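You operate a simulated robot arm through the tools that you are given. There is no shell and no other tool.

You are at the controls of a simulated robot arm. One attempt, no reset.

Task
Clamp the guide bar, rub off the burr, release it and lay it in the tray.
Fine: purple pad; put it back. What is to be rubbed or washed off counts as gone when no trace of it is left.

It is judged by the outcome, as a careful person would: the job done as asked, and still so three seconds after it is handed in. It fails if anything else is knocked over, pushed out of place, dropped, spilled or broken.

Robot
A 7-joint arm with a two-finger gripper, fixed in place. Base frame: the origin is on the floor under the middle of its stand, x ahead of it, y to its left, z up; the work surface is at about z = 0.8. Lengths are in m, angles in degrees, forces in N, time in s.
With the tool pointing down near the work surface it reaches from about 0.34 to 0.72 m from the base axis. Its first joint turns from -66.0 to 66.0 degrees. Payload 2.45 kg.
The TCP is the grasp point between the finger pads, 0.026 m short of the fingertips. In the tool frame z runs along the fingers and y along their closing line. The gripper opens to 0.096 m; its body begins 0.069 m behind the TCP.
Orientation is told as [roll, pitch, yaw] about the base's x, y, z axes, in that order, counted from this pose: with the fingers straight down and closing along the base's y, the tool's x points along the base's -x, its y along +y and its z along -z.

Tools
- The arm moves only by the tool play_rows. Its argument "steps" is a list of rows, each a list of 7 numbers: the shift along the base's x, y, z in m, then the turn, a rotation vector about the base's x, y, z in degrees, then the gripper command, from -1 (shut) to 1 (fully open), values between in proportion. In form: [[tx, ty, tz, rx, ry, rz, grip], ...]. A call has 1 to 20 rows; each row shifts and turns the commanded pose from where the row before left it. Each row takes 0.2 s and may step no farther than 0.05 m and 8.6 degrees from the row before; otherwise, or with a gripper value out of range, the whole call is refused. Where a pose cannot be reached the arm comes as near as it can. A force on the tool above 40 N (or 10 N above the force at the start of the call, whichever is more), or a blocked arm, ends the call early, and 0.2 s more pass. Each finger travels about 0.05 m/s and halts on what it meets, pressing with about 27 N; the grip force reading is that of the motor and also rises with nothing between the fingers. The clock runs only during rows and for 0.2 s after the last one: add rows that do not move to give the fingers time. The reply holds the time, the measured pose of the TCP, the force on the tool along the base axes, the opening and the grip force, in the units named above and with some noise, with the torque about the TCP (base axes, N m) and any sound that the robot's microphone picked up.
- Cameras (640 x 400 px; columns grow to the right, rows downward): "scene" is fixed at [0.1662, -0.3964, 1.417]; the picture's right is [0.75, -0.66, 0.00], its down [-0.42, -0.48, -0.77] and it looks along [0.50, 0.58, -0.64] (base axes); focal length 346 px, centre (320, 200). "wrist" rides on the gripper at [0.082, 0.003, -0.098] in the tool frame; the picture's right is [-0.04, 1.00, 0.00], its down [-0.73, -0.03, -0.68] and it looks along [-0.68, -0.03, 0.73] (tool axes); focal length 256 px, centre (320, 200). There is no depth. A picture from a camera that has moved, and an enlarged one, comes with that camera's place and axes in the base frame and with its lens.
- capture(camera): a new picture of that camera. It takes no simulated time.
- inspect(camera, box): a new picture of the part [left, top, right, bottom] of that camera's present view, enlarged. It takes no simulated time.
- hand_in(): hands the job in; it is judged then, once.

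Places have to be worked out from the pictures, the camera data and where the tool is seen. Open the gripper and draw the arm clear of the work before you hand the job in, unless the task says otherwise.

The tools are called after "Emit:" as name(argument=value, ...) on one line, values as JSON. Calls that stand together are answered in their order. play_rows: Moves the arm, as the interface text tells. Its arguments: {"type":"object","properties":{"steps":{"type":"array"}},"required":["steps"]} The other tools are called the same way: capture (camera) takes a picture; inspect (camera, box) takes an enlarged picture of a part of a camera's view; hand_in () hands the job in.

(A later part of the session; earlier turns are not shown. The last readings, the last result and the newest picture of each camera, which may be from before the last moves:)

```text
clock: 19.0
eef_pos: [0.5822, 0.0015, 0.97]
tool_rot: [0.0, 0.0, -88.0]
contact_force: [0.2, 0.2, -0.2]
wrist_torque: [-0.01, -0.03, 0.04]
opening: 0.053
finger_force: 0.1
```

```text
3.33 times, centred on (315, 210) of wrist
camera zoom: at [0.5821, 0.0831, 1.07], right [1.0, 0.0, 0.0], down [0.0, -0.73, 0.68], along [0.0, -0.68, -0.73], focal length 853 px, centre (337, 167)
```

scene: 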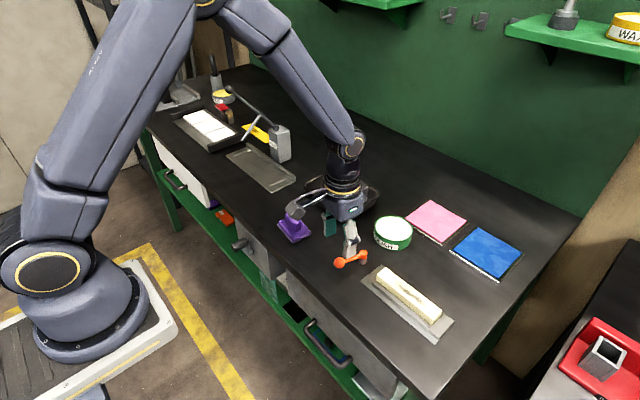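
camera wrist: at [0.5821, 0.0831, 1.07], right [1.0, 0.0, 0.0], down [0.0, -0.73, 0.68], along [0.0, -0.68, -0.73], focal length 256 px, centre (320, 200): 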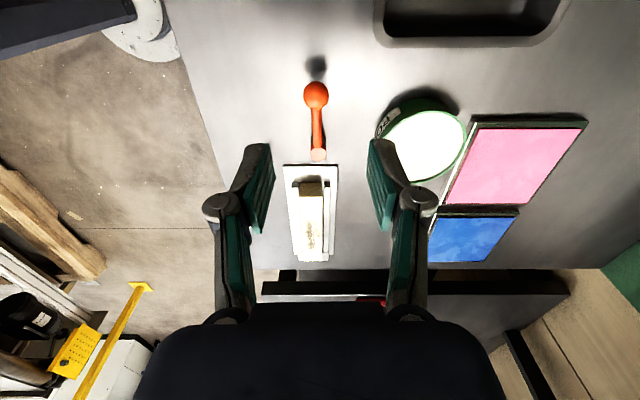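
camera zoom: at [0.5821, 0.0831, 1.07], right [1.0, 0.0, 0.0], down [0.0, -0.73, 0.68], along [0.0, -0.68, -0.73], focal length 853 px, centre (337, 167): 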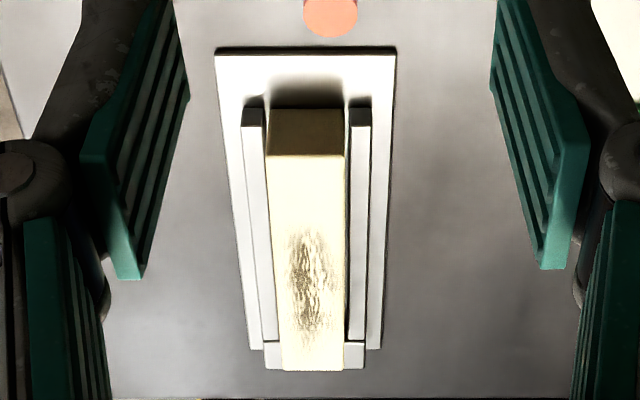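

Bar top: x 0.556–0.584, y −0.132 to ≈ −0.272; stain around (0.569, −0.2125), about 0.02 × 0.075. Next I move above the purple pad near (0.515, 0.105) for a close look before grasping its handle.

Emit:
play_rows(steps=[[-0.0224, 0.0345, 0, 0, 0, 0, 0.3], [-0.0224, 0.0345, 0, 0, 0, 0, 0.3], [-0.0224, 0.0345, 0, 0, 0, 0, 0.3], [0, 0, 0, 0, 0, -2, 0.3]])

Emit:
capture(camera="wrist")

Emit:
inspect(camera="wrist", box=[240, 40, 400, 160])

Emit:
inspect(camera="scene", box=[250, 190, 350, 260])

```text
clock: 20.0
eef_pos: [0.5135, 0.104, 0.9704]
tool_rot: [0.0, 0.0, -90.1]
contact_force: [0.0, 0.2, 0.4]
wrist_torque: [0.0, 0.02, -0.01]
opening: 0.0623
finger_force: 0.0
```

```text
taken
camera wrist: at [0.517, 0.1869, 1.0692], right [1.0, -0.04, 0.0], down [-0.03, -0.73, 0.68], along [-0.03, -0.68, -0.73], focal length 256 px, centre (320, 200)
```

wrist: 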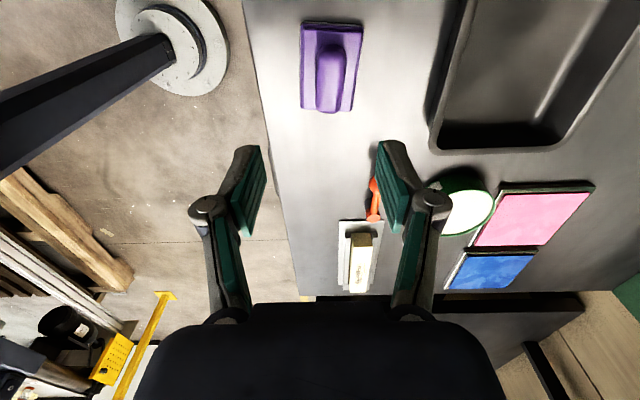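

```text
3.33 times, centred on (320, 100) of wrist
camera zoom: at [0.517, 0.1869, 1.0692], right [1.0, -0.04, 0.0], down [-0.03, -0.73, 0.68], along [-0.03, -0.68, -0.73], focal length 853 px, centre (320, 533)
```

zoom: 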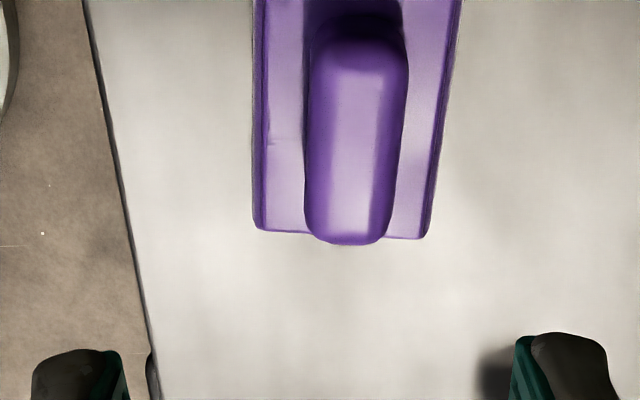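

```text
5.71 times, centred on (300, 225) of scene
camera zoom: at [0.1662, -0.3963, 1.417], right [0.75, -0.66, 0.0], down [-0.42, -0.48, -0.77], along [0.5, 0.58, -0.64], focal length 1980 px, centre (434, 57)
```

zoom: 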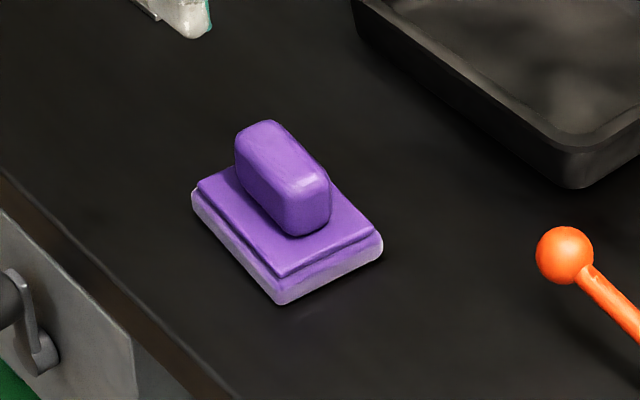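

Handle top centre is at about (0.522, 0.114, 0.844), its long axis turned about −4.5° from y; pad footprint about 0.053 × 0.072. I'll align above it (yaw −94.5°) and descend part way to check.

Emit:
play_rows(steps=[[0.0085, 0.01, -0.02, 0, 0, -4.4, 0.3], [0, 0, -0.04, 0, 0, 0, 0.3], [0, 0, -0.015, 0, 0, 0, 0.3]])

Emit:
capture(camera="wrist")

Emit:
inspect(camera="scene", box=[250, 180, 350, 260])

```text
clock: 20.8
eef_pos: [0.523, 0.1157, 0.8953]
tool_rot: [0.1, -0.1, -94.5]
contact_force: [0.8, -1.0, 0.4]
wrist_torque: [0.01, -0.02, -0.01]
opening: 0.0624
finger_force: 0.0
```

```text
taken
camera wrist: at [0.5322, 0.1963, 0.9947], right [0.99, -0.12, 0.0], down [-0.09, -0.73, 0.68], along [-0.08, -0.67, -0.73], focal length 256 px, centre (320, 200)
```

wrist: 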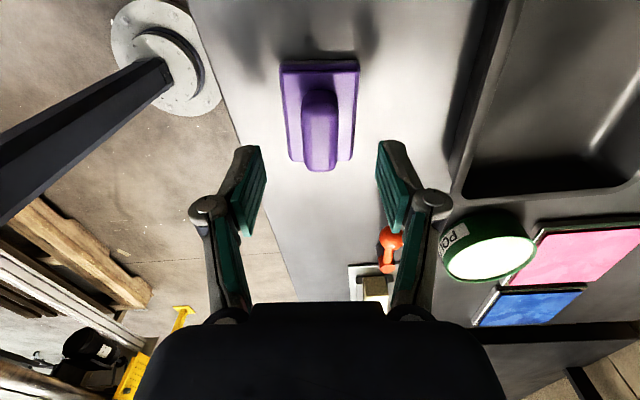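

```text
5.00 times, centred on (300, 220) of scene
camera zoom: at [0.1662, -0.3964, 1.417], right [0.75, -0.66, 0.0], down [-0.42, -0.48, -0.77], along [0.5, 0.58, -0.64], focal length 1732 px, centre (420, 100)
```

zoom: 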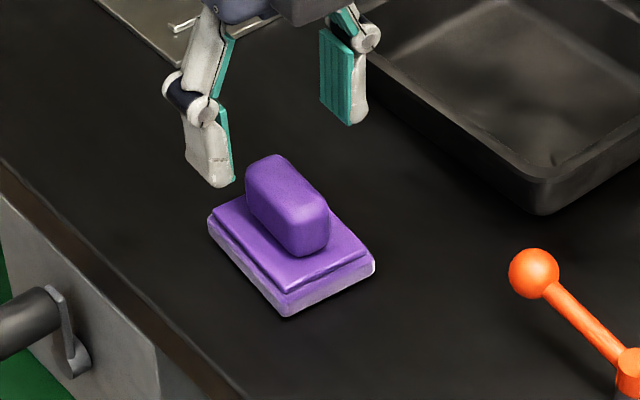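

Nicely aligned — handle centred between the fingers. Descend to TCP z≈0.848 and close on the handle.

Emit:
play_rows(steps=[[0, 0, -0.03, 0, 0, 0, 0.3], [0, 0, -0.0165, 0, 0, 0, 0.3], [0, 0, 0, 0, 0, 0, 0.3], [0, 0, 0, 0, 0, 0, -1], [0, 0, 0, 0, 0, 0, -1], [0, 0, 0, 0, 0, 0, -1], [0, 0, 0, 0, 0, 0, -1]])

Emit:
capture(camera="wrist")

Emit:
inspect(camera="scene", box=[250, 180, 350, 260])

```text
clock: 22.4
eef_pos: [0.5231, 0.1149, 0.8492]
tool_rot: [0.0, 0.0, -94.4]
contact_force: [0.0, 0.9, -0.2]
wrist_torque: [0.0, 0.02, -0.01]
opening: 0.0227
finger_force: 27.0
```

```text
taken
camera wrist: at [0.5327, 0.1962, 0.9482], right [0.99, -0.12, 0.0], down [-0.08, -0.73, 0.68], along [-0.08, -0.67, -0.73], focal length 256 px, centre (320, 200)
```

wrist: 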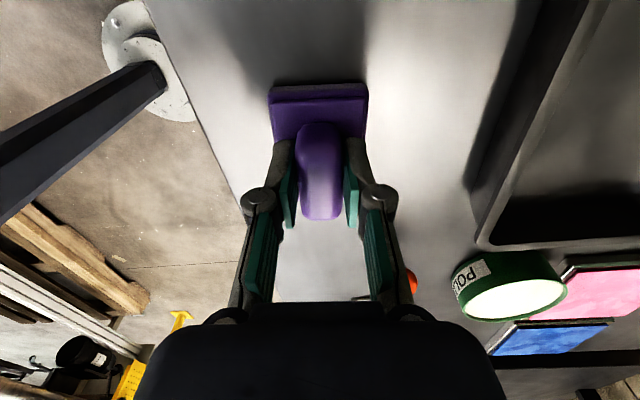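

```text
5.00 times, centred on (300, 220) of scene
camera zoom: at [0.1662, -0.3964, 1.417], right [0.75, -0.66, 0.0], down [-0.42, -0.48, -0.77], along [0.5, 0.58, -0.64], focal length 1732 px, centre (420, 100)
```

zoom: 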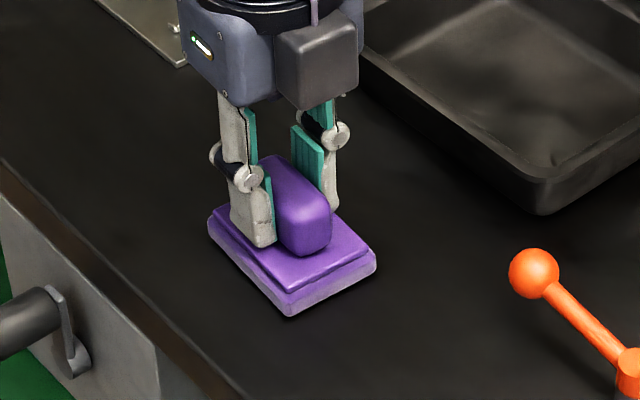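

Pad gripped (opening 0.0227, 27 N) at TCP (0.523, 0.115, 0.849), yaw −94.4° — I'll remember this for putting it back. Lifting and carrying it over the bar, squaring yaw to −90°.

Emit:
play_rows(steps=[[0, 0, 0.02, 0, 0, 0, -1], [0, 0, 0.045, 0, 0, 0, -1], [0, 0, 0.035, 0, 0, 0, -1], [0.0067, -0.0468, 0, 0, 0, 0.63, -1], [0.0067, -0.0468, 0, 0, 0, 0.63, -1], [0.0067, -0.0468, 0, 0, 0, 0.63, -1], [0.0067, -0.0468, 0, 0, 0, 0.63, -1], [0.0067, -0.0468, 0, 0, 0, 0.63, -1], [0.0067, -0.0468, 0, 0, 0, 0.63, -1], [0.0067, -0.0468, 0, 0, 0, 0.63, -1], [0, 0, 0, 0, 0, 0, -1]])

Emit:
capture(camera="wrist")

Emit:
inspect(camera="scene", box=[320, 190, 480, 350])

```text
clock: 24.8
eef_pos: [0.5713, -0.2131, 0.948]
tool_rot: [0.0, 0.0, -89.9]
contact_force: [0.1, 0.3, -0.2]
wrist_torque: [0.01, -0.03, 0.0]
opening: 0.0231
finger_force: 26.9
```

```text
taken
camera wrist: at [0.5731, -0.1315, 1.048], right [1.0, -0.04, 0.0], down [-0.03, -0.73, 0.68], along [-0.03, -0.68, -0.73], focal length 256 px, centre (320, 200)
```

wrist: 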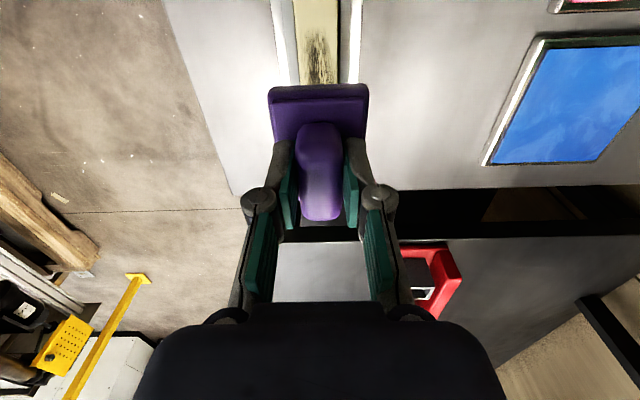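

```text
2.50 times, centred on (400, 270) of scene
camera zoom: at [0.1661, -0.3964, 1.417], right [0.75, -0.66, 0.0], down [-0.42, -0.48, -0.77], along [0.5, 0.58, -0.64], focal length 866 px, centre (120, 25)
```

zoom: 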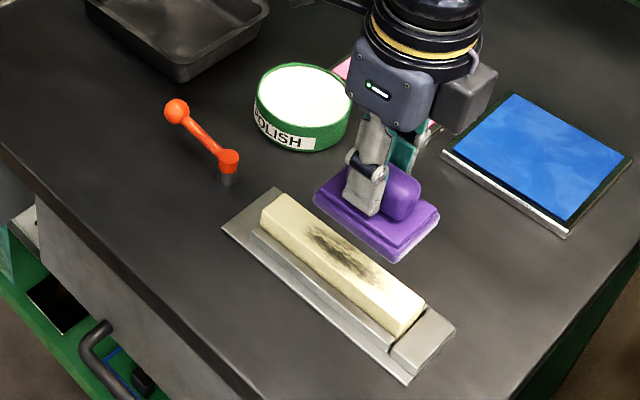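

Pad hangs over the bar. I'll lower to just above contact, then ease down in small steps reading the force.

Emit:
play_rows(steps=[[0, 0, -0.03, 0, 0, 0, -1], [0, 0, -0.03, 0, 0, 0, -1], [0, 0, -0.003, 0, 0, 0, -1], [0, 0, 0, 0, 0, 0, -1]])

Emit:
inspect(camera="scene", box=[320, 210, 480, 350])

```text
clock: 25.8
eef_pos: [0.5711, -0.212, 0.8854]
tool_rot: [0.0, 0.0, -90.0]
contact_force: [-0.4, 0.1, -1.2]
wrist_torque: [-0.02, -0.03, -0.03]
opening: 0.0234
finger_force: 27.0
```

```text
2.86 times, centred on (400, 280) of scene
camera zoom: at [0.1662, -0.3964, 1.417], right [0.75, -0.66, 0.0], down [-0.42, -0.48, -0.77], along [0.5, 0.58, -0.64], focal length 990 px, centre (91, -29)
```

zoom: 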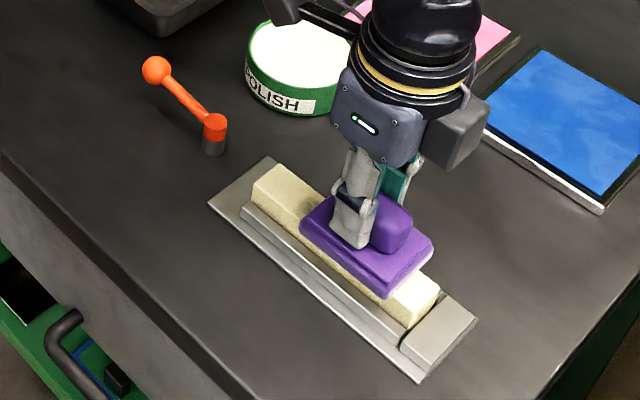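

Emit:
play_rows(steps=[[0, 0, -0.002, 0, 0, 0, -1], [0, 0, -0.0015, 0, 0, 0, -1], [0, 0, 0, 0, 0, 0, -1]])

```text
clock: 26.6
eef_pos: [0.5706, -0.2127, 0.8833]
tool_rot: [0.0, 0.0, -89.8]
contact_force: [-1.8, 1.1, 6.3]
wrist_torque: [0.06, 0.06, 0.01]
opening: 0.0233
finger_force: 26.9
```

Contact: about 6 N down at z≈0.883. I start rubbing with gentle strokes along y, then check that the bar stays put.

Emit:
play_rows(steps=[[0, -0.01, -0.0004, 0, 0, 0, -1], [0, -0.01, 0, 0, 0, 0, -1], [0, -0.006, 0, 0, 0, 0, -1], [0, 0.01, 0, 0, 0, 0, -1], [0, 0.01, 0, 0, 0, 0, -1], [0, 0.01, 0, 0, 0, 0, -1], [0, 0.01, 0, 0, 0, 0, -1], [0, 0.006, 0, 0, 0, 0, -1]])

Emit:
inspect(camera="scene", box=[320, 210, 480, 350])

```text
clock: 28.4
eef_pos: [0.5706, -0.1935, 0.882]
tool_rot: [0.1, -0.1, -90.0]
contact_force: [1.3, -5.1, 11.7]
wrist_torque: [-0.23, -0.02, 0.06]
opening: 0.0231
finger_force: 27.3
```

```text
2.86 times, centred on (400, 280) of scene
camera zoom: at [0.1659, -0.3964, 1.417], right [0.75, -0.66, 0.0], down [-0.42, -0.48, -0.77], along [0.5, 0.58, -0.64], focal length 990 px, centre (91, -29)
```

zoom: 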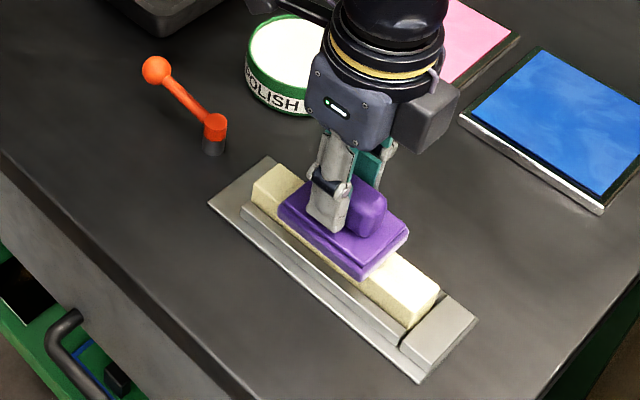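

The bar did not shift under friction (~5 N), so it is held. Continuing with longer strokes over the whole stain.

Emit:
play_rows(steps=[[0, -0.0105, 0, 0, 0, 0, -1], [0, -0.0105, 0, 0, 0, 0, -1], [0, -0.0105, 0, 0, 0, 0, -1], [0, -0.0105, 0, 0, 0, 0, -1], [0, -0.0105, 0, 0, 0, 0, -1], [0, 0.0105, 0, 0, 0, 0, -1], [0, 0.0105, 0, 0, 0, 0, -1], [0, 0.0105, 0, 0, 0, 0, -1], [0, 0.0105, 0, 0, 0, 0, -1], [0, 0.0105, 0, 0, 0, 0, -1], [0, 0.0105, 0, 0, 0, 0, -1], [0, -0.0105, 0, 0, 0, 0, -1], [0, -0.0105, 0, 0, 0, 0, -1], [0, -0.0105, 0, 0, 0, 0, -1], [0, -0.0105, 0, 0, 0, 0, -1], [0, -0.0105, 0, 0, 0, 0, -1], [0, -0.0105, 0, 0, 0, 0, -1], [0, 0.0105, 0, 0, 0, 0, -1], [0, 0.0105, 0, 0, 0, 0, -1], [0, 0.0105, 0, 0, 0, 0, -1]])

Emit:
inspect(camera="scene", box=[320, 210, 480, 350])

```text
clock: 32.6
eef_pos: [0.5712, -0.2143, 0.8827]
tool_rot: [0.0, -0.1, -89.8]
contact_force: [-0.6, -6.8, 13.1]
wrist_torque: [-0.21, 0.02, 0.02]
opening: 0.0233
finger_force: 27.5
```

```text
2.86 times, centred on (400, 280) of scene
camera zoom: at [0.1659, -0.3964, 1.417], right [0.75, -0.66, 0.0], down [-0.42, -0.48, -0.77], along [0.5, 0.58, -0.64], focal length 990 px, centre (91, -29)
```

zoom: 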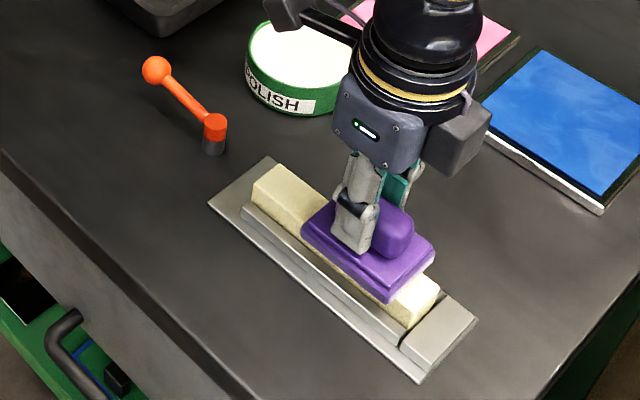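

Good steady rubbing (≈13 N normal, 7 N friction). I'll lift the pad and swing it aside a little to check how much of the mark is left.

Emit:
play_rows(steps=[[0, 0, 0.02, 0, 0, 0, -1], [0.02, 0, 0.04, 0, 0, 0, -1], [0.04, 0, 0.01, 0, 0, 0, -1], [0, 0, 0, 0, 0, 0, -1]])

Emit:
inspect(camera="scene", box=[340, 240, 470, 350])

Emit:
capture(camera="wrist")

```text
clock: 33.6
eef_pos: [0.6311, -0.2135, 0.9516]
tool_rot: [-0.1, 0.0, -89.9]
contact_force: [-0.3, -0.4, -0.8]
wrist_torque: [0.0, 0.01, 0.0]
opening: 0.0231
finger_force: 27.1
```

```text
3.64 times, centred on (405, 295) of scene
camera zoom: at [0.1662, -0.3964, 1.417], right [0.75, -0.66, 0.0], down [-0.42, -0.48, -0.77], along [0.5, 0.58, -0.64], focal length 1260 px, centre (11, -146)
```

zoom: 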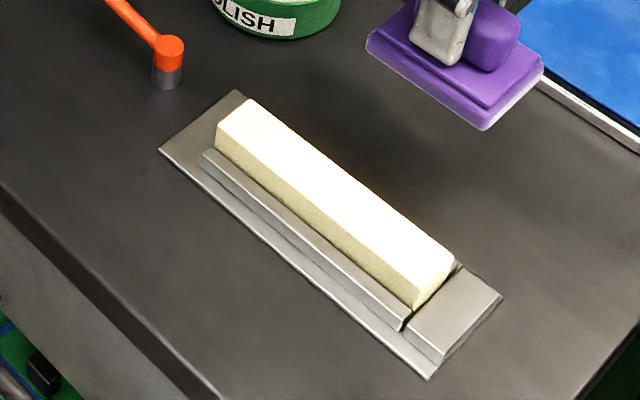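

```text
taken
camera wrist: at [0.6331, -0.1321, 1.0516], right [1.0, -0.04, 0.0], down [-0.03, -0.73, 0.68], along [-0.03, -0.68, -0.73], focal length 256 px, centre (320, 200)
```

wrist: 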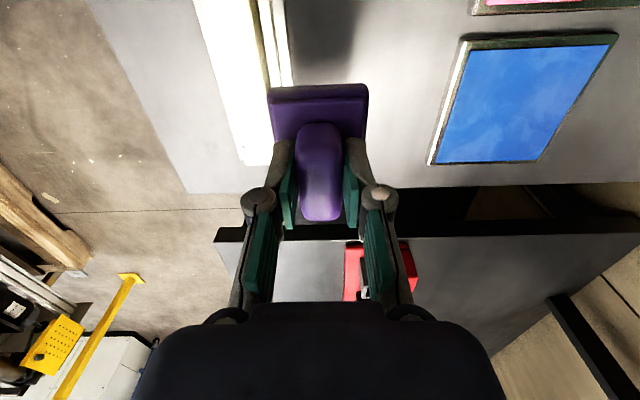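

The mark looks gone, but the top is bright; I'll zoom in tightly from both cameras to look for any faint residue.

Emit:
inspect(camera="scene", box=[385, 262, 445, 322])

Emit:
inspect(camera="wrist", box=[180, 0, 300, 170])

```text
6.67 times, centred on (415, 292) of scene
camera zoom: at [0.1662, -0.3964, 1.417], right [0.75, -0.66, 0.0], down [-0.42, -0.48, -0.77], along [0.5, 0.58, -0.64], focal length 2310 px, centre (-313, -413)
```

zoom: 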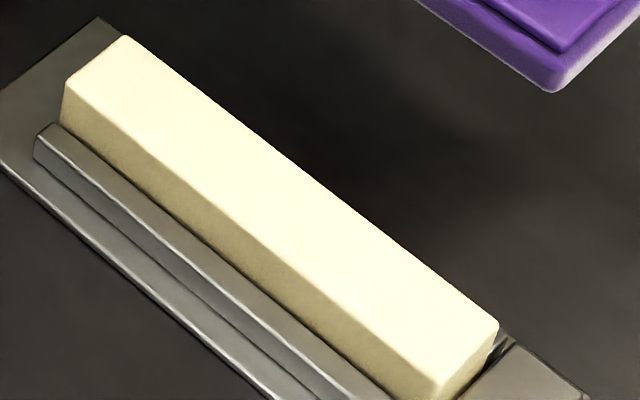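

```text
2.35 times, centred on (240, 85) of wrist
camera zoom: at [0.6331, -0.1321, 1.0516], right [1.0, -0.04, 0.0], down [-0.03, -0.73, 0.68], along [-0.03, -0.68, -0.73], focal length 602 px, centre (508, 471)
```

zoom: 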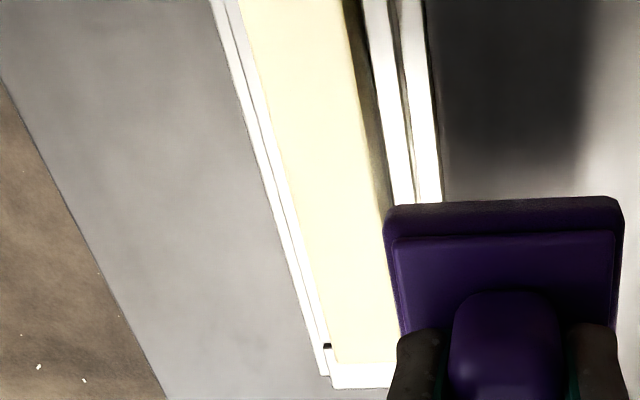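

The surface looks uniformly clean. For certainty that no faint trace remains, I'll give it one more set of strokes covering a slightly wider range.

Emit:
play_rows(steps=[[-0.04, 0, -0.01, 0, 0, 0, -1], [-0.02, 0, -0.04, 0, 0, 0, -1], [0, 0, -0.014, 0, 0, 0, -1], [0, 0, -0.0058, 0, 0, 0, -1], [0, -0.0105, 0, 0, 0, 0, -1], [0, -0.0105, 0, 0, 0, 0, -1], [0, -0.0105, 0, 0, 0, 0, -1], [0, 0.0105, 0, 0, 0, 0, -1], [0, 0.0105, 0, 0, 0, 0, -1], [0, 0.0105, 0, 0, 0, 0, -1], [0, 0.0105, 0, 0, 0, 0, -1], [0, 0.0105, 0, 0, 0, 0, -1], [0, 0.0105, 0, 0, 0, 0, -1], [0, 0.0105, 0, 0, 0, 0, -1], [0, -0.0105, 0, 0, 0, 0, -1], [0, -0.0105, 0, 0, 0, 0, -1], [0, -0.0105, 0, 0, 0, 0, -1], [0, -0.0105, 0, 0, 0, 0, -1], [0, -0.0105, 0, 0, 0, 0, -1], [0, -0.0105, 0, 0, 0, 0, -1]])

Emit:
play_rows(steps=[[0, 0.0105, 0, 0, 0, 0, -1], [0, 0.0105, 0, 0, 0, 0, -1], [0, 0, 0.02, 0, 0, 0, -1], [0.02, 0, 0.04, 0, 0, 0, -1], [0.04, 0, 0.01, 0, 0, 0, -1], [0, 0, 0, 0, 0, 0, -1]])

Emit:
inspect(camera="scene", box=[385, 262, 445, 322])

Emit:
capture(camera="scene")

```text
clock: 37.8
eef_pos: [0.5698, -0.2349, 0.8824]
tool_rot: [0.0, 0.0, -89.9]
contact_force: [-0.5, 2.9, 6.6]
wrist_torque: [0.11, -0.03, -0.02]
opening: 0.023
finger_force: 26.7
```

```text
clock: 39.2
eef_pos: [0.6296, -0.2127, 0.9523]
tool_rot: [0.1, 0.0, -89.9]
contact_force: [0.0, 0.0, -0.5]
wrist_torque: [0.03, 0.0, 0.03]
opening: 0.0232
finger_force: 26.9
```

```text
6.67 times, centred on (415, 292) of scene
camera zoom: at [0.1662, -0.3964, 1.417], right [0.75, -0.66, 0.0], down [-0.42, -0.48, -0.77], along [0.5, 0.58, -0.64], focal length 2310 px, centre (-313, -413)
```

zoom: 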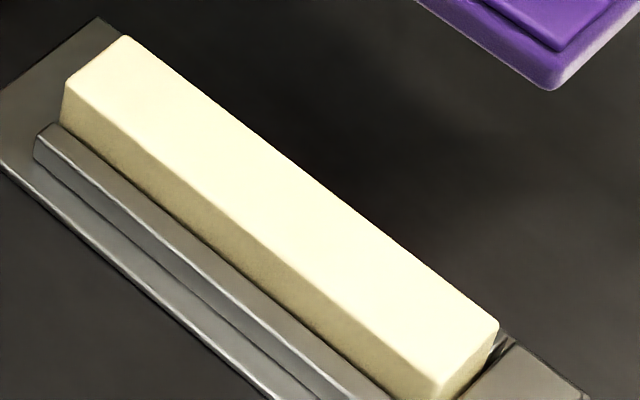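

```text
taken
```

scene: 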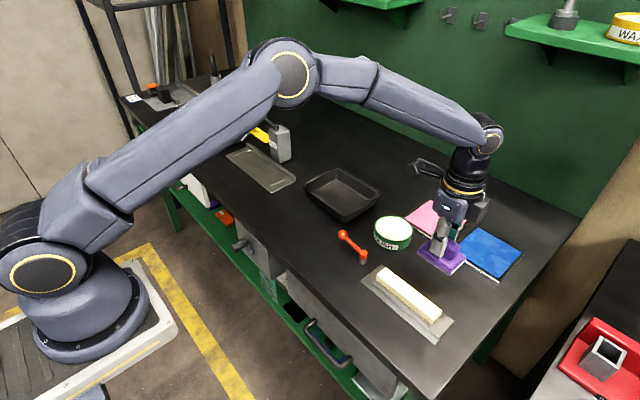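

Bar is clean and hasn't moved. Now I carry the pad back to its original spot: TCP (0.523, 0.115), yaw −94.4°.

Emit:
play_rows(steps=[[-0.0133, 0.04095, 0, 0, 0, -0.56, -1], [-0.0133, 0.04095, 0, 0, 0, -0.56, -1], [-0.0133, 0.04095, 0, 0, 0, -0.56, -1], [-0.0133, 0.04095, 0, 0, 0, -0.56, -1], [-0.0133, 0.04095, 0, 0, 0, -0.56, -1], [-0.0133, 0.04095, 0, 0, 0, -0.56, -1], [-0.0133, 0.04095, 0, 0, 0, -0.56, -1], [-0.0134, 0.04095, 0, 0, 0, -0.56, -1], [0, 0, -0.03, 0, 0, 0, -1], [0, 0, -0.04, 0, 0, 0, -1], [0, 0, -0.022, 0, 0, 0, -1], [0, 0, 0, 0, 0, 0, -1]])

Emit:
inspect(camera="scene", box=[250, 180, 350, 260])

Emit:
capture(camera="wrist")

```text
clock: 41.8
eef_pos: [0.5239, 0.1146, 0.8605]
tool_rot: [0.0, 0.0, -94.4]
contact_force: [-0.4, -0.1, -0.5]
wrist_torque: [0.0, 0.01, -0.01]
opening: 0.023
finger_force: 26.5
```

```text
5.00 times, centred on (300, 220) of scene
camera zoom: at [0.1662, -0.3964, 1.417], right [0.75, -0.66, 0.0], down [-0.42, -0.48, -0.77], along [0.5, 0.58, -0.64], focal length 1732 px, centre (420, 100)
```

zoom: 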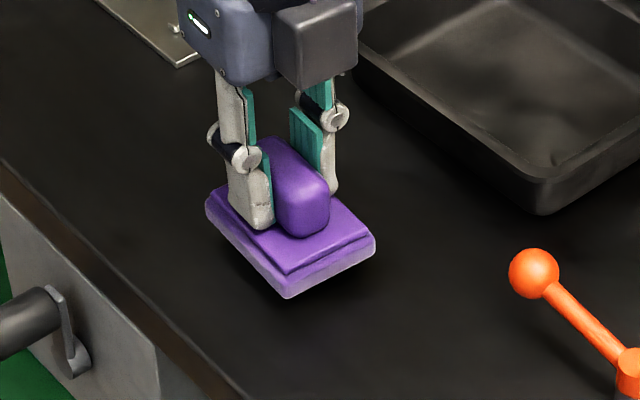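

```text
taken
camera wrist: at [0.5325, 0.1961, 0.9604], right [0.99, -0.12, 0.0], down [-0.09, -0.73, 0.68], along [-0.08, -0.67, -0.73], focal length 256 px, centre (320, 200)
```

wrist: 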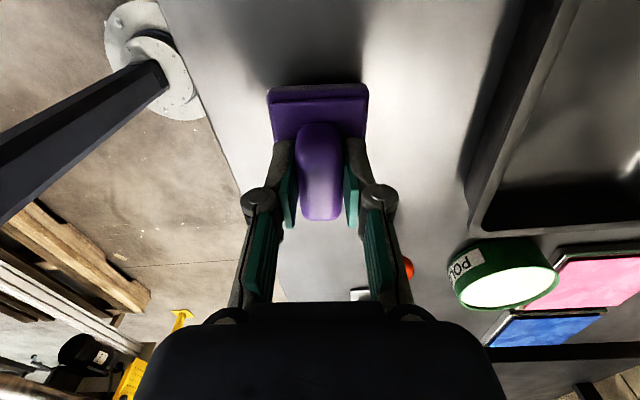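

Pad hovers about 11 mm above its original spot. Lowering gently to touch, then I'll open.

Emit:
play_rows(steps=[[-0.0006, 0.0003, -0.006, 0, 0, 0, -1], [0, 0, -0.004, 0, 0, 0, -1], [0, 0, -0.001, 0, 0, 0, -1], [0, 0, 0, 0, 0, 0, -1]])

Emit:
inspect(camera="scene", box=[250, 180, 350, 260])

```text
clock: 42.8
eef_pos: [0.5237, 0.1143, 0.8493]
tool_rot: [0.0, 0.0, -94.4]
contact_force: [-0.4, 0.3, -1.2]
wrist_torque: [-0.01, -0.01, 0.03]
opening: 0.0231
finger_force: 27.0
```

```text
5.00 times, centred on (300, 220) of scene
camera zoom: at [0.1662, -0.3964, 1.417], right [0.75, -0.66, 0.0], down [-0.42, -0.48, -0.77], along [0.5, 0.58, -0.64], focal length 1732 px, centre (420, 100)
```

zoom: 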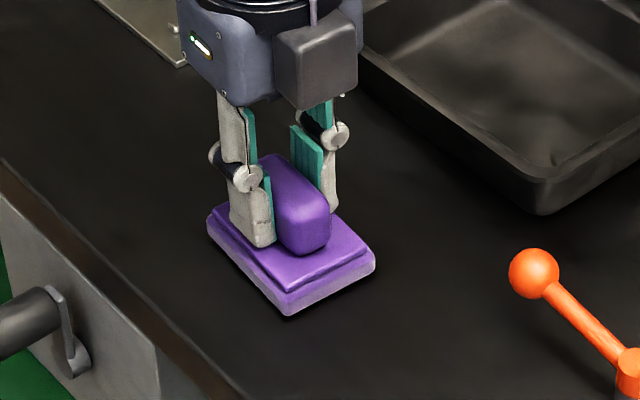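

It matches the original picture; one last fraction of a millimetre down, then open and rise straight up.

Emit:
play_rows(steps=[[0, 0, -0.0007, 0, 0, 0, -1], [0, 0, 0, 0, 0, 0, -1], [0, 0, 0, 0, 0, 0, 0.3], [0, 0, 0, 0, 0, 0, 0.3], [0, 0, 0, 0, 0, 0, 0.3], [0, 0, 0.03, 0, 0, 0, 0.3], [0, 0, 0.045, 0, 0, 0, 0.3], [0, 0, 0.02, 0, 0, 0, 0.3]])

Emit:
inspect(camera="scene", box=[250, 180, 350, 260])

Emit:
capture(camera="wrist")

```text
clock: 44.6
eef_pos: [0.5235, 0.1149, 0.9442]
tool_rot: [0.0, -0.1, -94.4]
contact_force: [0.1, -0.7, 0.3]
wrist_torque: [0.01, -0.01, 0.0]
opening: 0.0626
finger_force: 0.0
```

```text
5.00 times, centred on (300, 220) of scene
camera zoom: at [0.1661, -0.3964, 1.417], right [0.75, -0.66, 0.0], down [-0.42, -0.48, -0.77], along [0.5, 0.58, -0.64], focal length 1732 px, centre (420, 100)
```

zoom: 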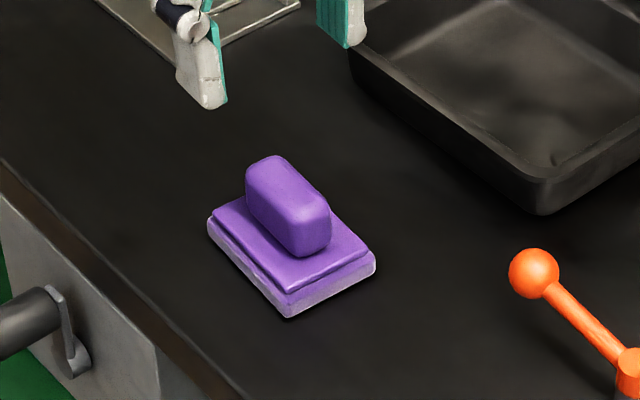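

```text
taken
camera wrist: at [0.5318, 0.1957, 1.0427], right [0.99, -0.12, 0.0], down [-0.09, -0.73, 0.68], along [-0.08, -0.67, -0.73], focal length 256 px, centre (320, 200)
```

wrist: 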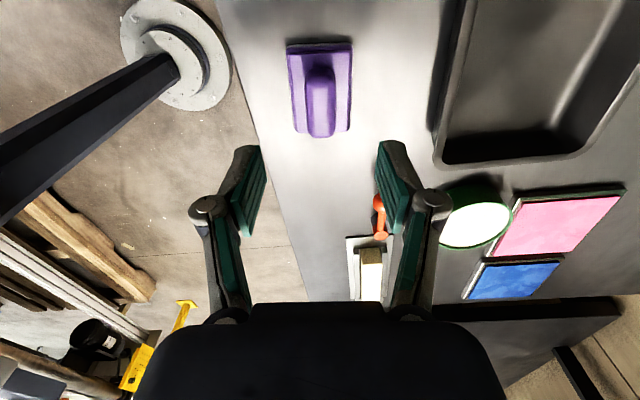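

Pad is back exactly where it was. Next, to release the clamp I return above the lever ball at (0.579, −0.001) with yaw −90°.

Emit:
play_rows(steps=[[0.0185, -0.0386, 0, 0, 0, 1.47, 0.2], [0.0185, -0.0386, 0, 0, 0, 1.47, 0.2], [0.0185, -0.0387, 0, 0, 0, 1.46, 0.2], [0, 0, -0.03, 0, 0, 0, 0.2], [0, 0, -0.015, 0, 0, 0, 0.2]])

Emit:
capture(camera="wrist")

Emit:
inspect(camera="wrist", box=[220, 100, 420, 250])

```text
clock: 45.8
eef_pos: [0.5785, -0.0005, 0.8986]
tool_rot: [0.0, 0.0, -90.0]
contact_force: [1.1, 1.0, 0.5]
wrist_torque: [-0.04, 0.02, 0.01]
opening: 0.0573
finger_force: 0.1
```

```text
taken
camera wrist: at [0.5813, 0.0801, 0.9975], right [1.0, -0.04, 0.0], down [-0.03, -0.73, 0.68], along [-0.03, -0.68, -0.73], focal length 256 px, centre (320, 200)
```

wrist: 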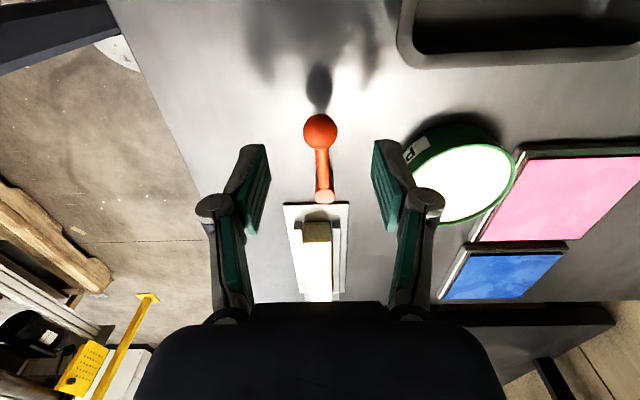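

```text
2.67 times, centred on (320, 175) of wrist
camera zoom: at [0.5813, 0.0801, 0.9975], right [1.0, -0.04, 0.0], down [-0.03, -0.73, 0.68], along [-0.03, -0.68, -0.73], focal length 683 px, centre (320, 267)
```

zoom: 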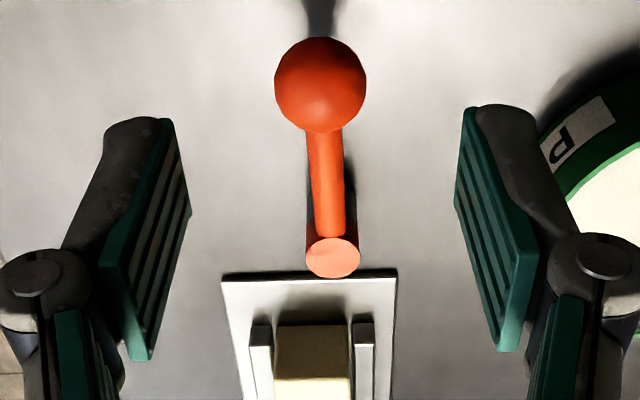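

Ball is centred. I'll lower, cage it, and swing it back along the arc toward −x to release the clamp.

Emit:
play_rows(steps=[[0, 0, -0.0345, 0, 0, 0, 0.2], [0, 0, 0, 0, 0, 0, -0.48], [0, 0, 0, 0, 0, 0, -0.48], [0, 0, 0, 0, 0, 0, -0.48], [-0.009, -0.0007, 0, 0, 0, 8, -0.48], [-0.0095, -0.002, 0, 0, 0, 8, -0.48], [-0.0091, -0.0033, 0, 0, 0, 8, -0.48], [-0.0085, -0.0046, 0, 0, 0, 8, -0.48]])

Emit:
inspect(camera="wrist", box=[220, 100, 420, 250])

```text
clock: 47.6
eef_pos: [0.5425, -0.0124, 0.8638]
tool_rot: [0.0, 0.0, -57.9]
contact_force: [1.3, 0.0, 0.4]
wrist_torque: [0.0, -0.04, 0.01]
opening: 0.0254
finger_force: 0.3
```

```text
2.67 times, centred on (320, 175) of wrist
camera zoom: at [0.501, 0.0594, 0.9628], right [0.87, 0.5, 0.0], down [0.37, -0.64, 0.68], along [0.34, -0.59, -0.73], focal length 683 px, centre (320, 267)
```

zoom: 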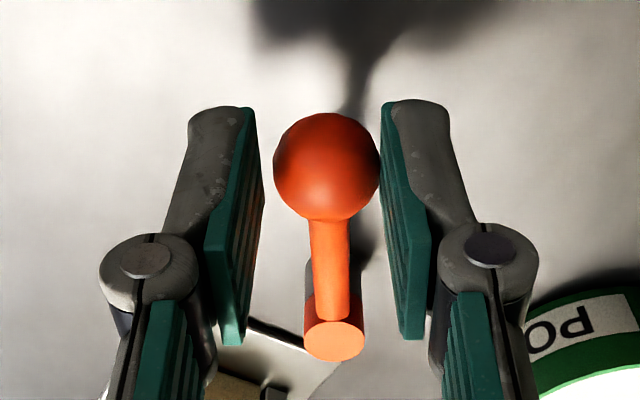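

The ball is following well. Continuing the arc to the open stop near θ≈173°.

Emit:
play_rows(steps=[[-0.0079, -0.0057, 0, 0, 0, 8, -0.48], [-0.0069, -0.0067, 0, 0, 0, 8, -0.48], [-0.006, -0.0076, 0, 0, 0, 8, -0.48], [-0.0049, -0.0084, 0, 0, 0, 8, -0.48], [-0.0036, -0.009, 0, 0, 0, 8, -0.48], [-0.0023, -0.0094, 0, 0, 0, 8, -0.48]])

Emit:
inspect(camera="wrist", box=[220, 100, 420, 250])

Emit:
inspect(camera="scene", box=[300, 210, 460, 330])

```text
clock: 49.0
eef_pos: [0.5108, -0.0595, 0.8637]
tool_rot: [0.1, 0.0, -9.9]
contact_force: [0.8, 0.3, 1.3]
wrist_torque: [0.03, 0.0, -0.01]
opening: 0.0256
finger_force: 0.6
```

```text
2.67 times, centred on (320, 175) of wrist
camera zoom: at [0.4309, -0.0413, 0.9629], right [0.21, 0.98, 0.0], down [0.72, -0.15, 0.68], along [0.66, -0.14, -0.73], focal length 683 px, centre (320, 267)
```

zoom: 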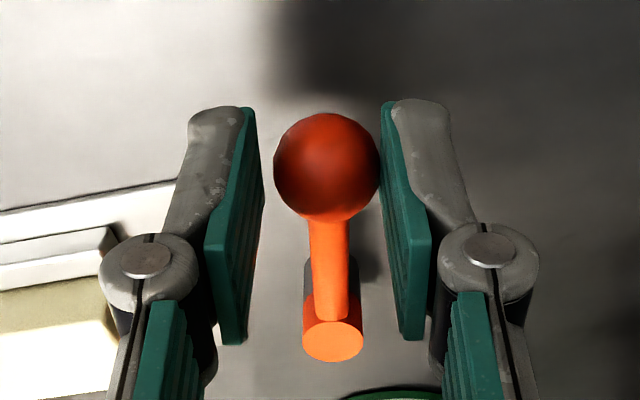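

```text
3.33 times, centred on (380, 270) of scene
camera zoom: at [0.1662, -0.3963, 1.417], right [0.75, -0.66, 0.0], down [-0.42, -0.48, -0.77], along [0.5, 0.58, -0.64], focal length 1155 px, centre (120, -33)
```

zoom: 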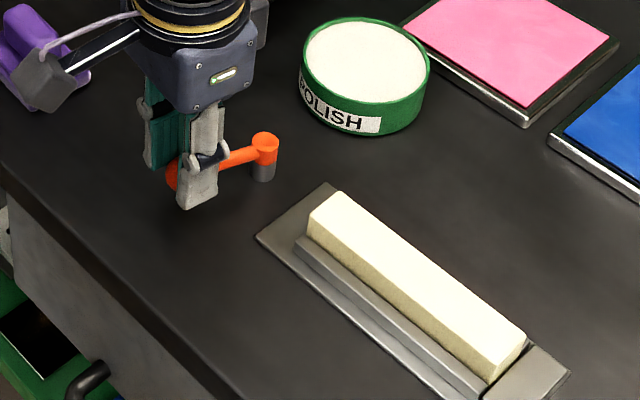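

No resistance yet; I'll nudge a little further to reach the open stop, then open and lift clear.

Emit:
play_rows(steps=[[-0.0005, -0.004, 0, 0, 0, 3, -0.48], [0, -0.003, 0, 0, 0, 0, -0.48]])

Emit:
inspect(camera="wrist", box=[220, 100, 420, 250])

```text
clock: 49.6
eef_pos: [0.5107, -0.0645, 0.8635]
tool_rot: [0.0, 0.0, -6.9]
contact_force: [1.0, 9.6, -2.4]
wrist_torque: [0.22, -0.03, 0.05]
opening: 0.0312
finger_force: 4.7
```

```text
2.67 times, centred on (320, 175) of wrist
camera zoom: at [0.4297, -0.051, 0.9629], right [0.16, 0.99, 0.0], down [0.72, -0.12, 0.68], along [0.67, -0.11, -0.73], focal length 683 px, centre (320, 267)
```

zoom: 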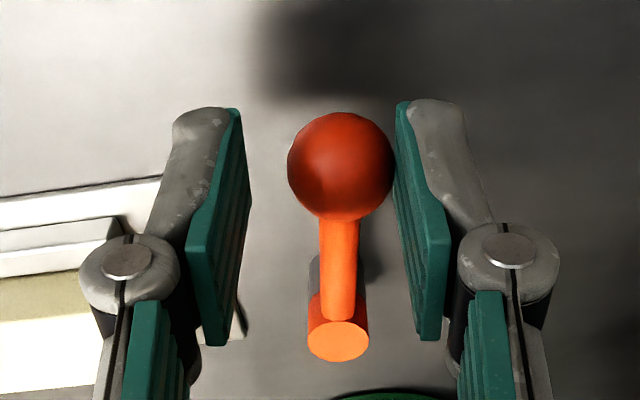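

The lever is against its open stop again (≈10 N). Opening, lifting clear, and moving above the bar's centre (0.570, −0.202) with yaw −90° to grasp it across its width.

Emit:
play_rows(steps=[[0, 0.005, 0, 0, 0, 0, 0.2], [0, 0, 0, 0, 0, 0, 0.2], [0, 0, 0, 0, 0, 0, 0.2], [0, 0, 0.03, 0, 0, 0, 0.2], [0, 0, 0.045, 0, 0, 0, 0.2], [0, 0, 0.02, 0, 0, 0, 0.2], [0.006, -0.0142, 0, 0, 0, -8.3, 0.2], [0.006, -0.0142, 0, 0, 0, -8.3, 0.2], [0.006, -0.0142, 0, 0, 0, -8.3, 0.2], [0.006, -0.0142, 0, 0, 0, -8.3, 0.2], [0.006, -0.0142, 0, 0, 0, -8.3, 0.2], [0.006, -0.0142, 0, 0, 0, -8.3, 0.2], [0.006, -0.0142, 0, 0, 0, -8.3, 0.2], [0.006, -0.0142, 0, 0, 0, -8.3, 0.2], [0.006, -0.0142, 0, 0, 0, -8.3, 0.2], [0.006, -0.0142, 0, 0, 0, -8.3, 0.2]])

Emit:
capture(camera="wrist")

Emit:
capture(camera="scene")

```text
clock: 53.0
eef_pos: [0.5697, -0.2035, 0.9608]
tool_rot: [0.0, -0.1, -90.2]
contact_force: [0.4, -0.5, 0.7]
wrist_torque: [0.04, -0.03, 0.0]
opening: 0.0578
finger_force: 0.0
```

```text
taken
camera wrist: at [0.5734, -0.1214, 1.0593], right [1.0, -0.04, 0.0], down [-0.03, -0.73, 0.68], along [-0.03, -0.68, -0.73], focal length 256 px, centre (320, 200)
```

wrist: 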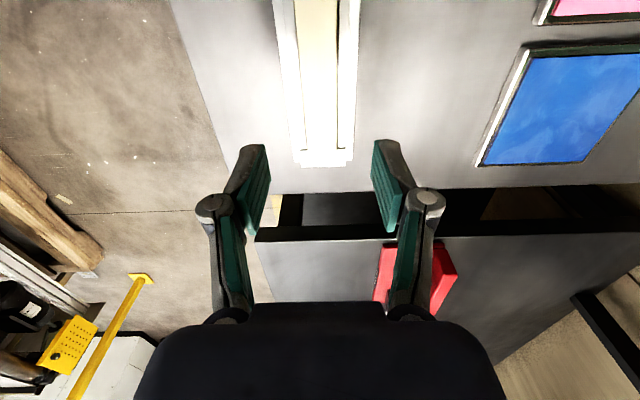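

```text
taken
```

scene: 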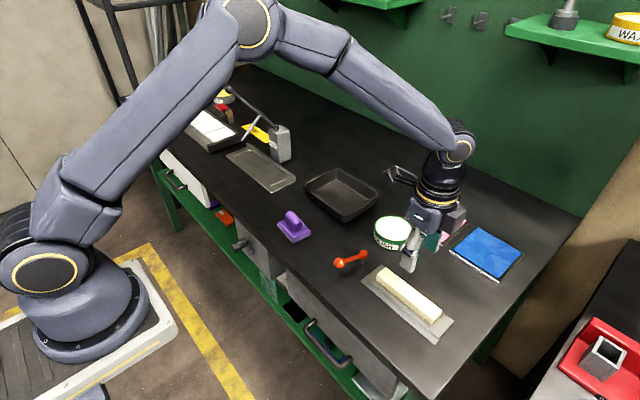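

Emit:
inspect(camera="wrist", box=[240, 0, 400, 180])

Emit:
inspect(camera="scene", box=[330, 240, 470, 350])

```text
2.22 times, centred on (320, 90) of wrist
camera zoom: at [0.5734, -0.1214, 1.0593], right [1.0, -0.04, 0.0], down [-0.03, -0.73, 0.68], along [-0.03, -0.68, -0.73], focal length 569 px, centre (320, 444)
```

zoom: 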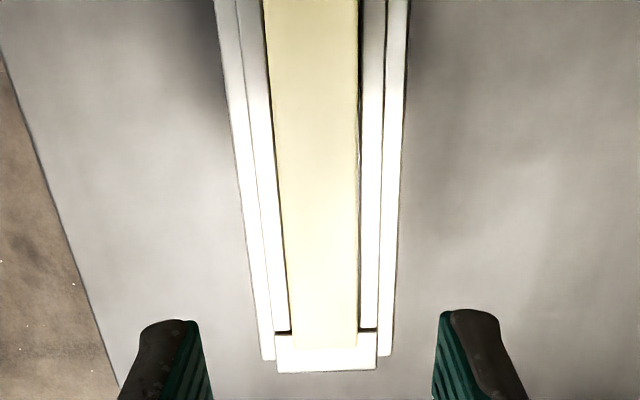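

```text
3.64 times, centred on (400, 295) of scene
camera zoom: at [0.1662, -0.3964, 1.417], right [0.75, -0.66, 0.0], down [-0.42, -0.48, -0.77], along [0.5, 0.58, -0.64], focal length 1260 px, centre (29, -146)
```

zoom: 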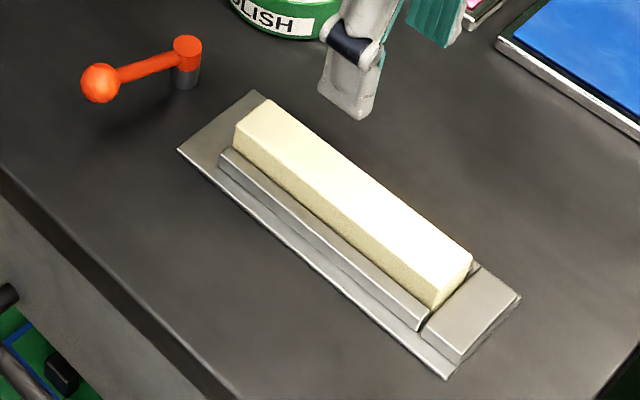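

Bar centre is about 1 mm to −x of the tool; rails reach only to ~0.816. I'll descend with the fingers straddling the bar, stopping with fingertips just above the rails.

Emit:
play_rows(steps=[[-0.001, 0.001, -0.04, 0, 0, 0, 0.2], [0, 0, -0.04, 0, 0, 0, 0.2], [0, 0, -0.025, 0, 0, 0, 0.2], [0, 0, -0.007, 0, 0, 0, 0.2], [0, 0, 0, 0, 0, 0, 0.2]])

Emit:
capture(camera="wrist")

Emit:
inspect(camera="scene", box=[330, 240, 470, 350])

```text
clock: 54.2
eef_pos: [0.5686, -0.2013, 0.8461]
tool_rot: [0.0, 0.0, -90.0]
contact_force: [0.2, 0.4, -0.1]
wrist_torque: [0.0, 0.01, 0.02]
opening: 0.0575
finger_force: 0.1
```

```text
taken
camera wrist: at [0.5727, -0.1197, 0.9459], right [1.0, -0.04, 0.0], down [-0.03, -0.73, 0.68], along [-0.03, -0.68, -0.73], focal length 256 px, centre (320, 200)
```

wrist: 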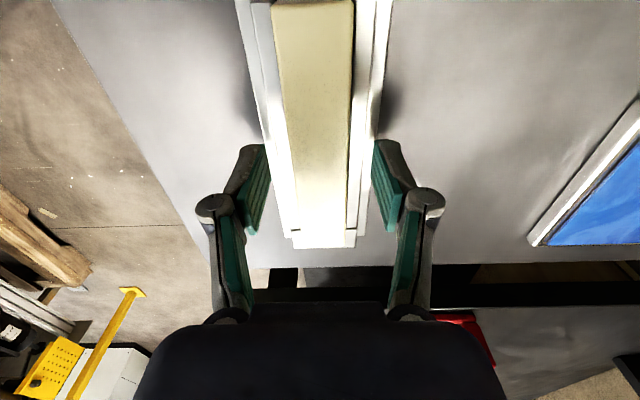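

```text
3.64 times, centred on (400, 295) of scene
camera zoom: at [0.1662, -0.3964, 1.417], right [0.75, -0.66, 0.0], down [-0.42, -0.48, -0.77], along [0.5, 0.58, -0.64], focal length 1260 px, centre (29, -146)
```

zoom: 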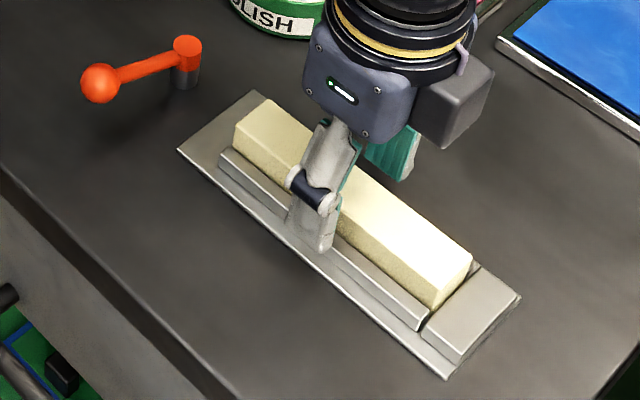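

Tips at about z 0.820, no contact. Closing on the bar.

Emit:
play_rows(steps=[[0, 0, 0, 0, 0, 0, -0.3], [0, 0, 0, 0, 0, 0, -1], [0, 0, 0, 0, 0, 0, -1], [0, 0, 0, 0, 0, 0, -1]])

Emit:
inspect(camera="scene", box=[330, 240, 470, 350])

Emit:
capture(camera="wrist")

```text
clock: 55.2
eef_pos: [0.5693, -0.2019, 0.8463]
tool_rot: [0.1, 0.0, -90.0]
contact_force: [0.4, 0.4, -0.3]
wrist_torque: [0.0, 0.04, -0.02]
opening: 0.0294
finger_force: 27.3
```

```text
3.64 times, centred on (400, 295) of scene
camera zoom: at [0.1662, -0.3964, 1.417], right [0.75, -0.66, 0.0], down [-0.42, -0.48, -0.77], along [0.5, 0.58, -0.64], focal length 1260 px, centre (29, -146)
```

zoom: 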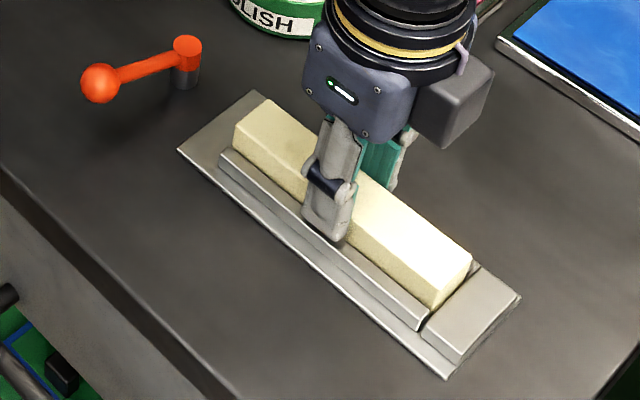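

```text
taken
camera wrist: at [0.5727, -0.1197, 0.9461], right [1.0, -0.04, 0.0], down [-0.03, -0.73, 0.68], along [-0.03, -0.68, -0.73], focal length 256 px, centre (320, 200)
```

wrist: 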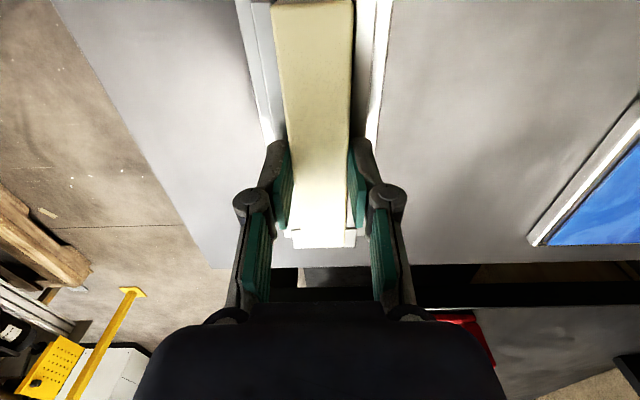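

Firm grip at 0.0294 m = bar width. Lifting a little to confirm the clamp lets it go.

Emit:
play_rows(steps=[[0, 0, 0.004, 0, 0, 0, -1], [0, 0, 0.008, 0, 0, 0, -1], [0, 0, 0, 0, 0, 0, -1]])

Emit:
inspect(camera="scene", box=[330, 240, 470, 350])

```text
clock: 56.0
eef_pos: [0.5694, -0.1994, 0.8606]
tool_rot: [0.1, 0.1, -90.0]
contact_force: [-1.0, 0.0, -1.7]
wrist_torque: [0.0, -0.01, -0.03]
opening: 0.0295
finger_force: 26.8
```

```text
3.64 times, centred on (400, 295) of scene
camera zoom: at [0.1662, -0.3964, 1.417], right [0.75, -0.66, 0.0], down [-0.42, -0.48, -0.77], along [0.5, 0.58, -0.64], focal length 1260 px, centre (29, -146)
```

zoom: 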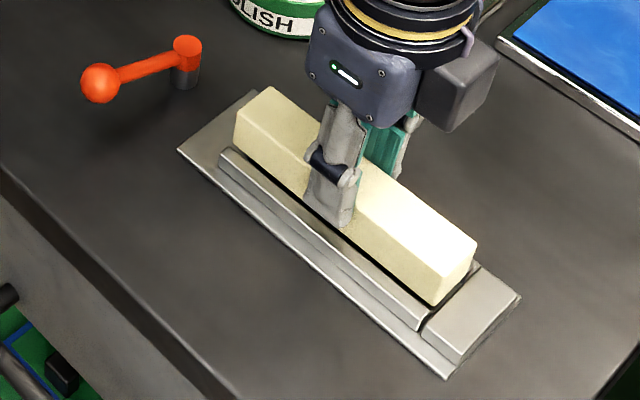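

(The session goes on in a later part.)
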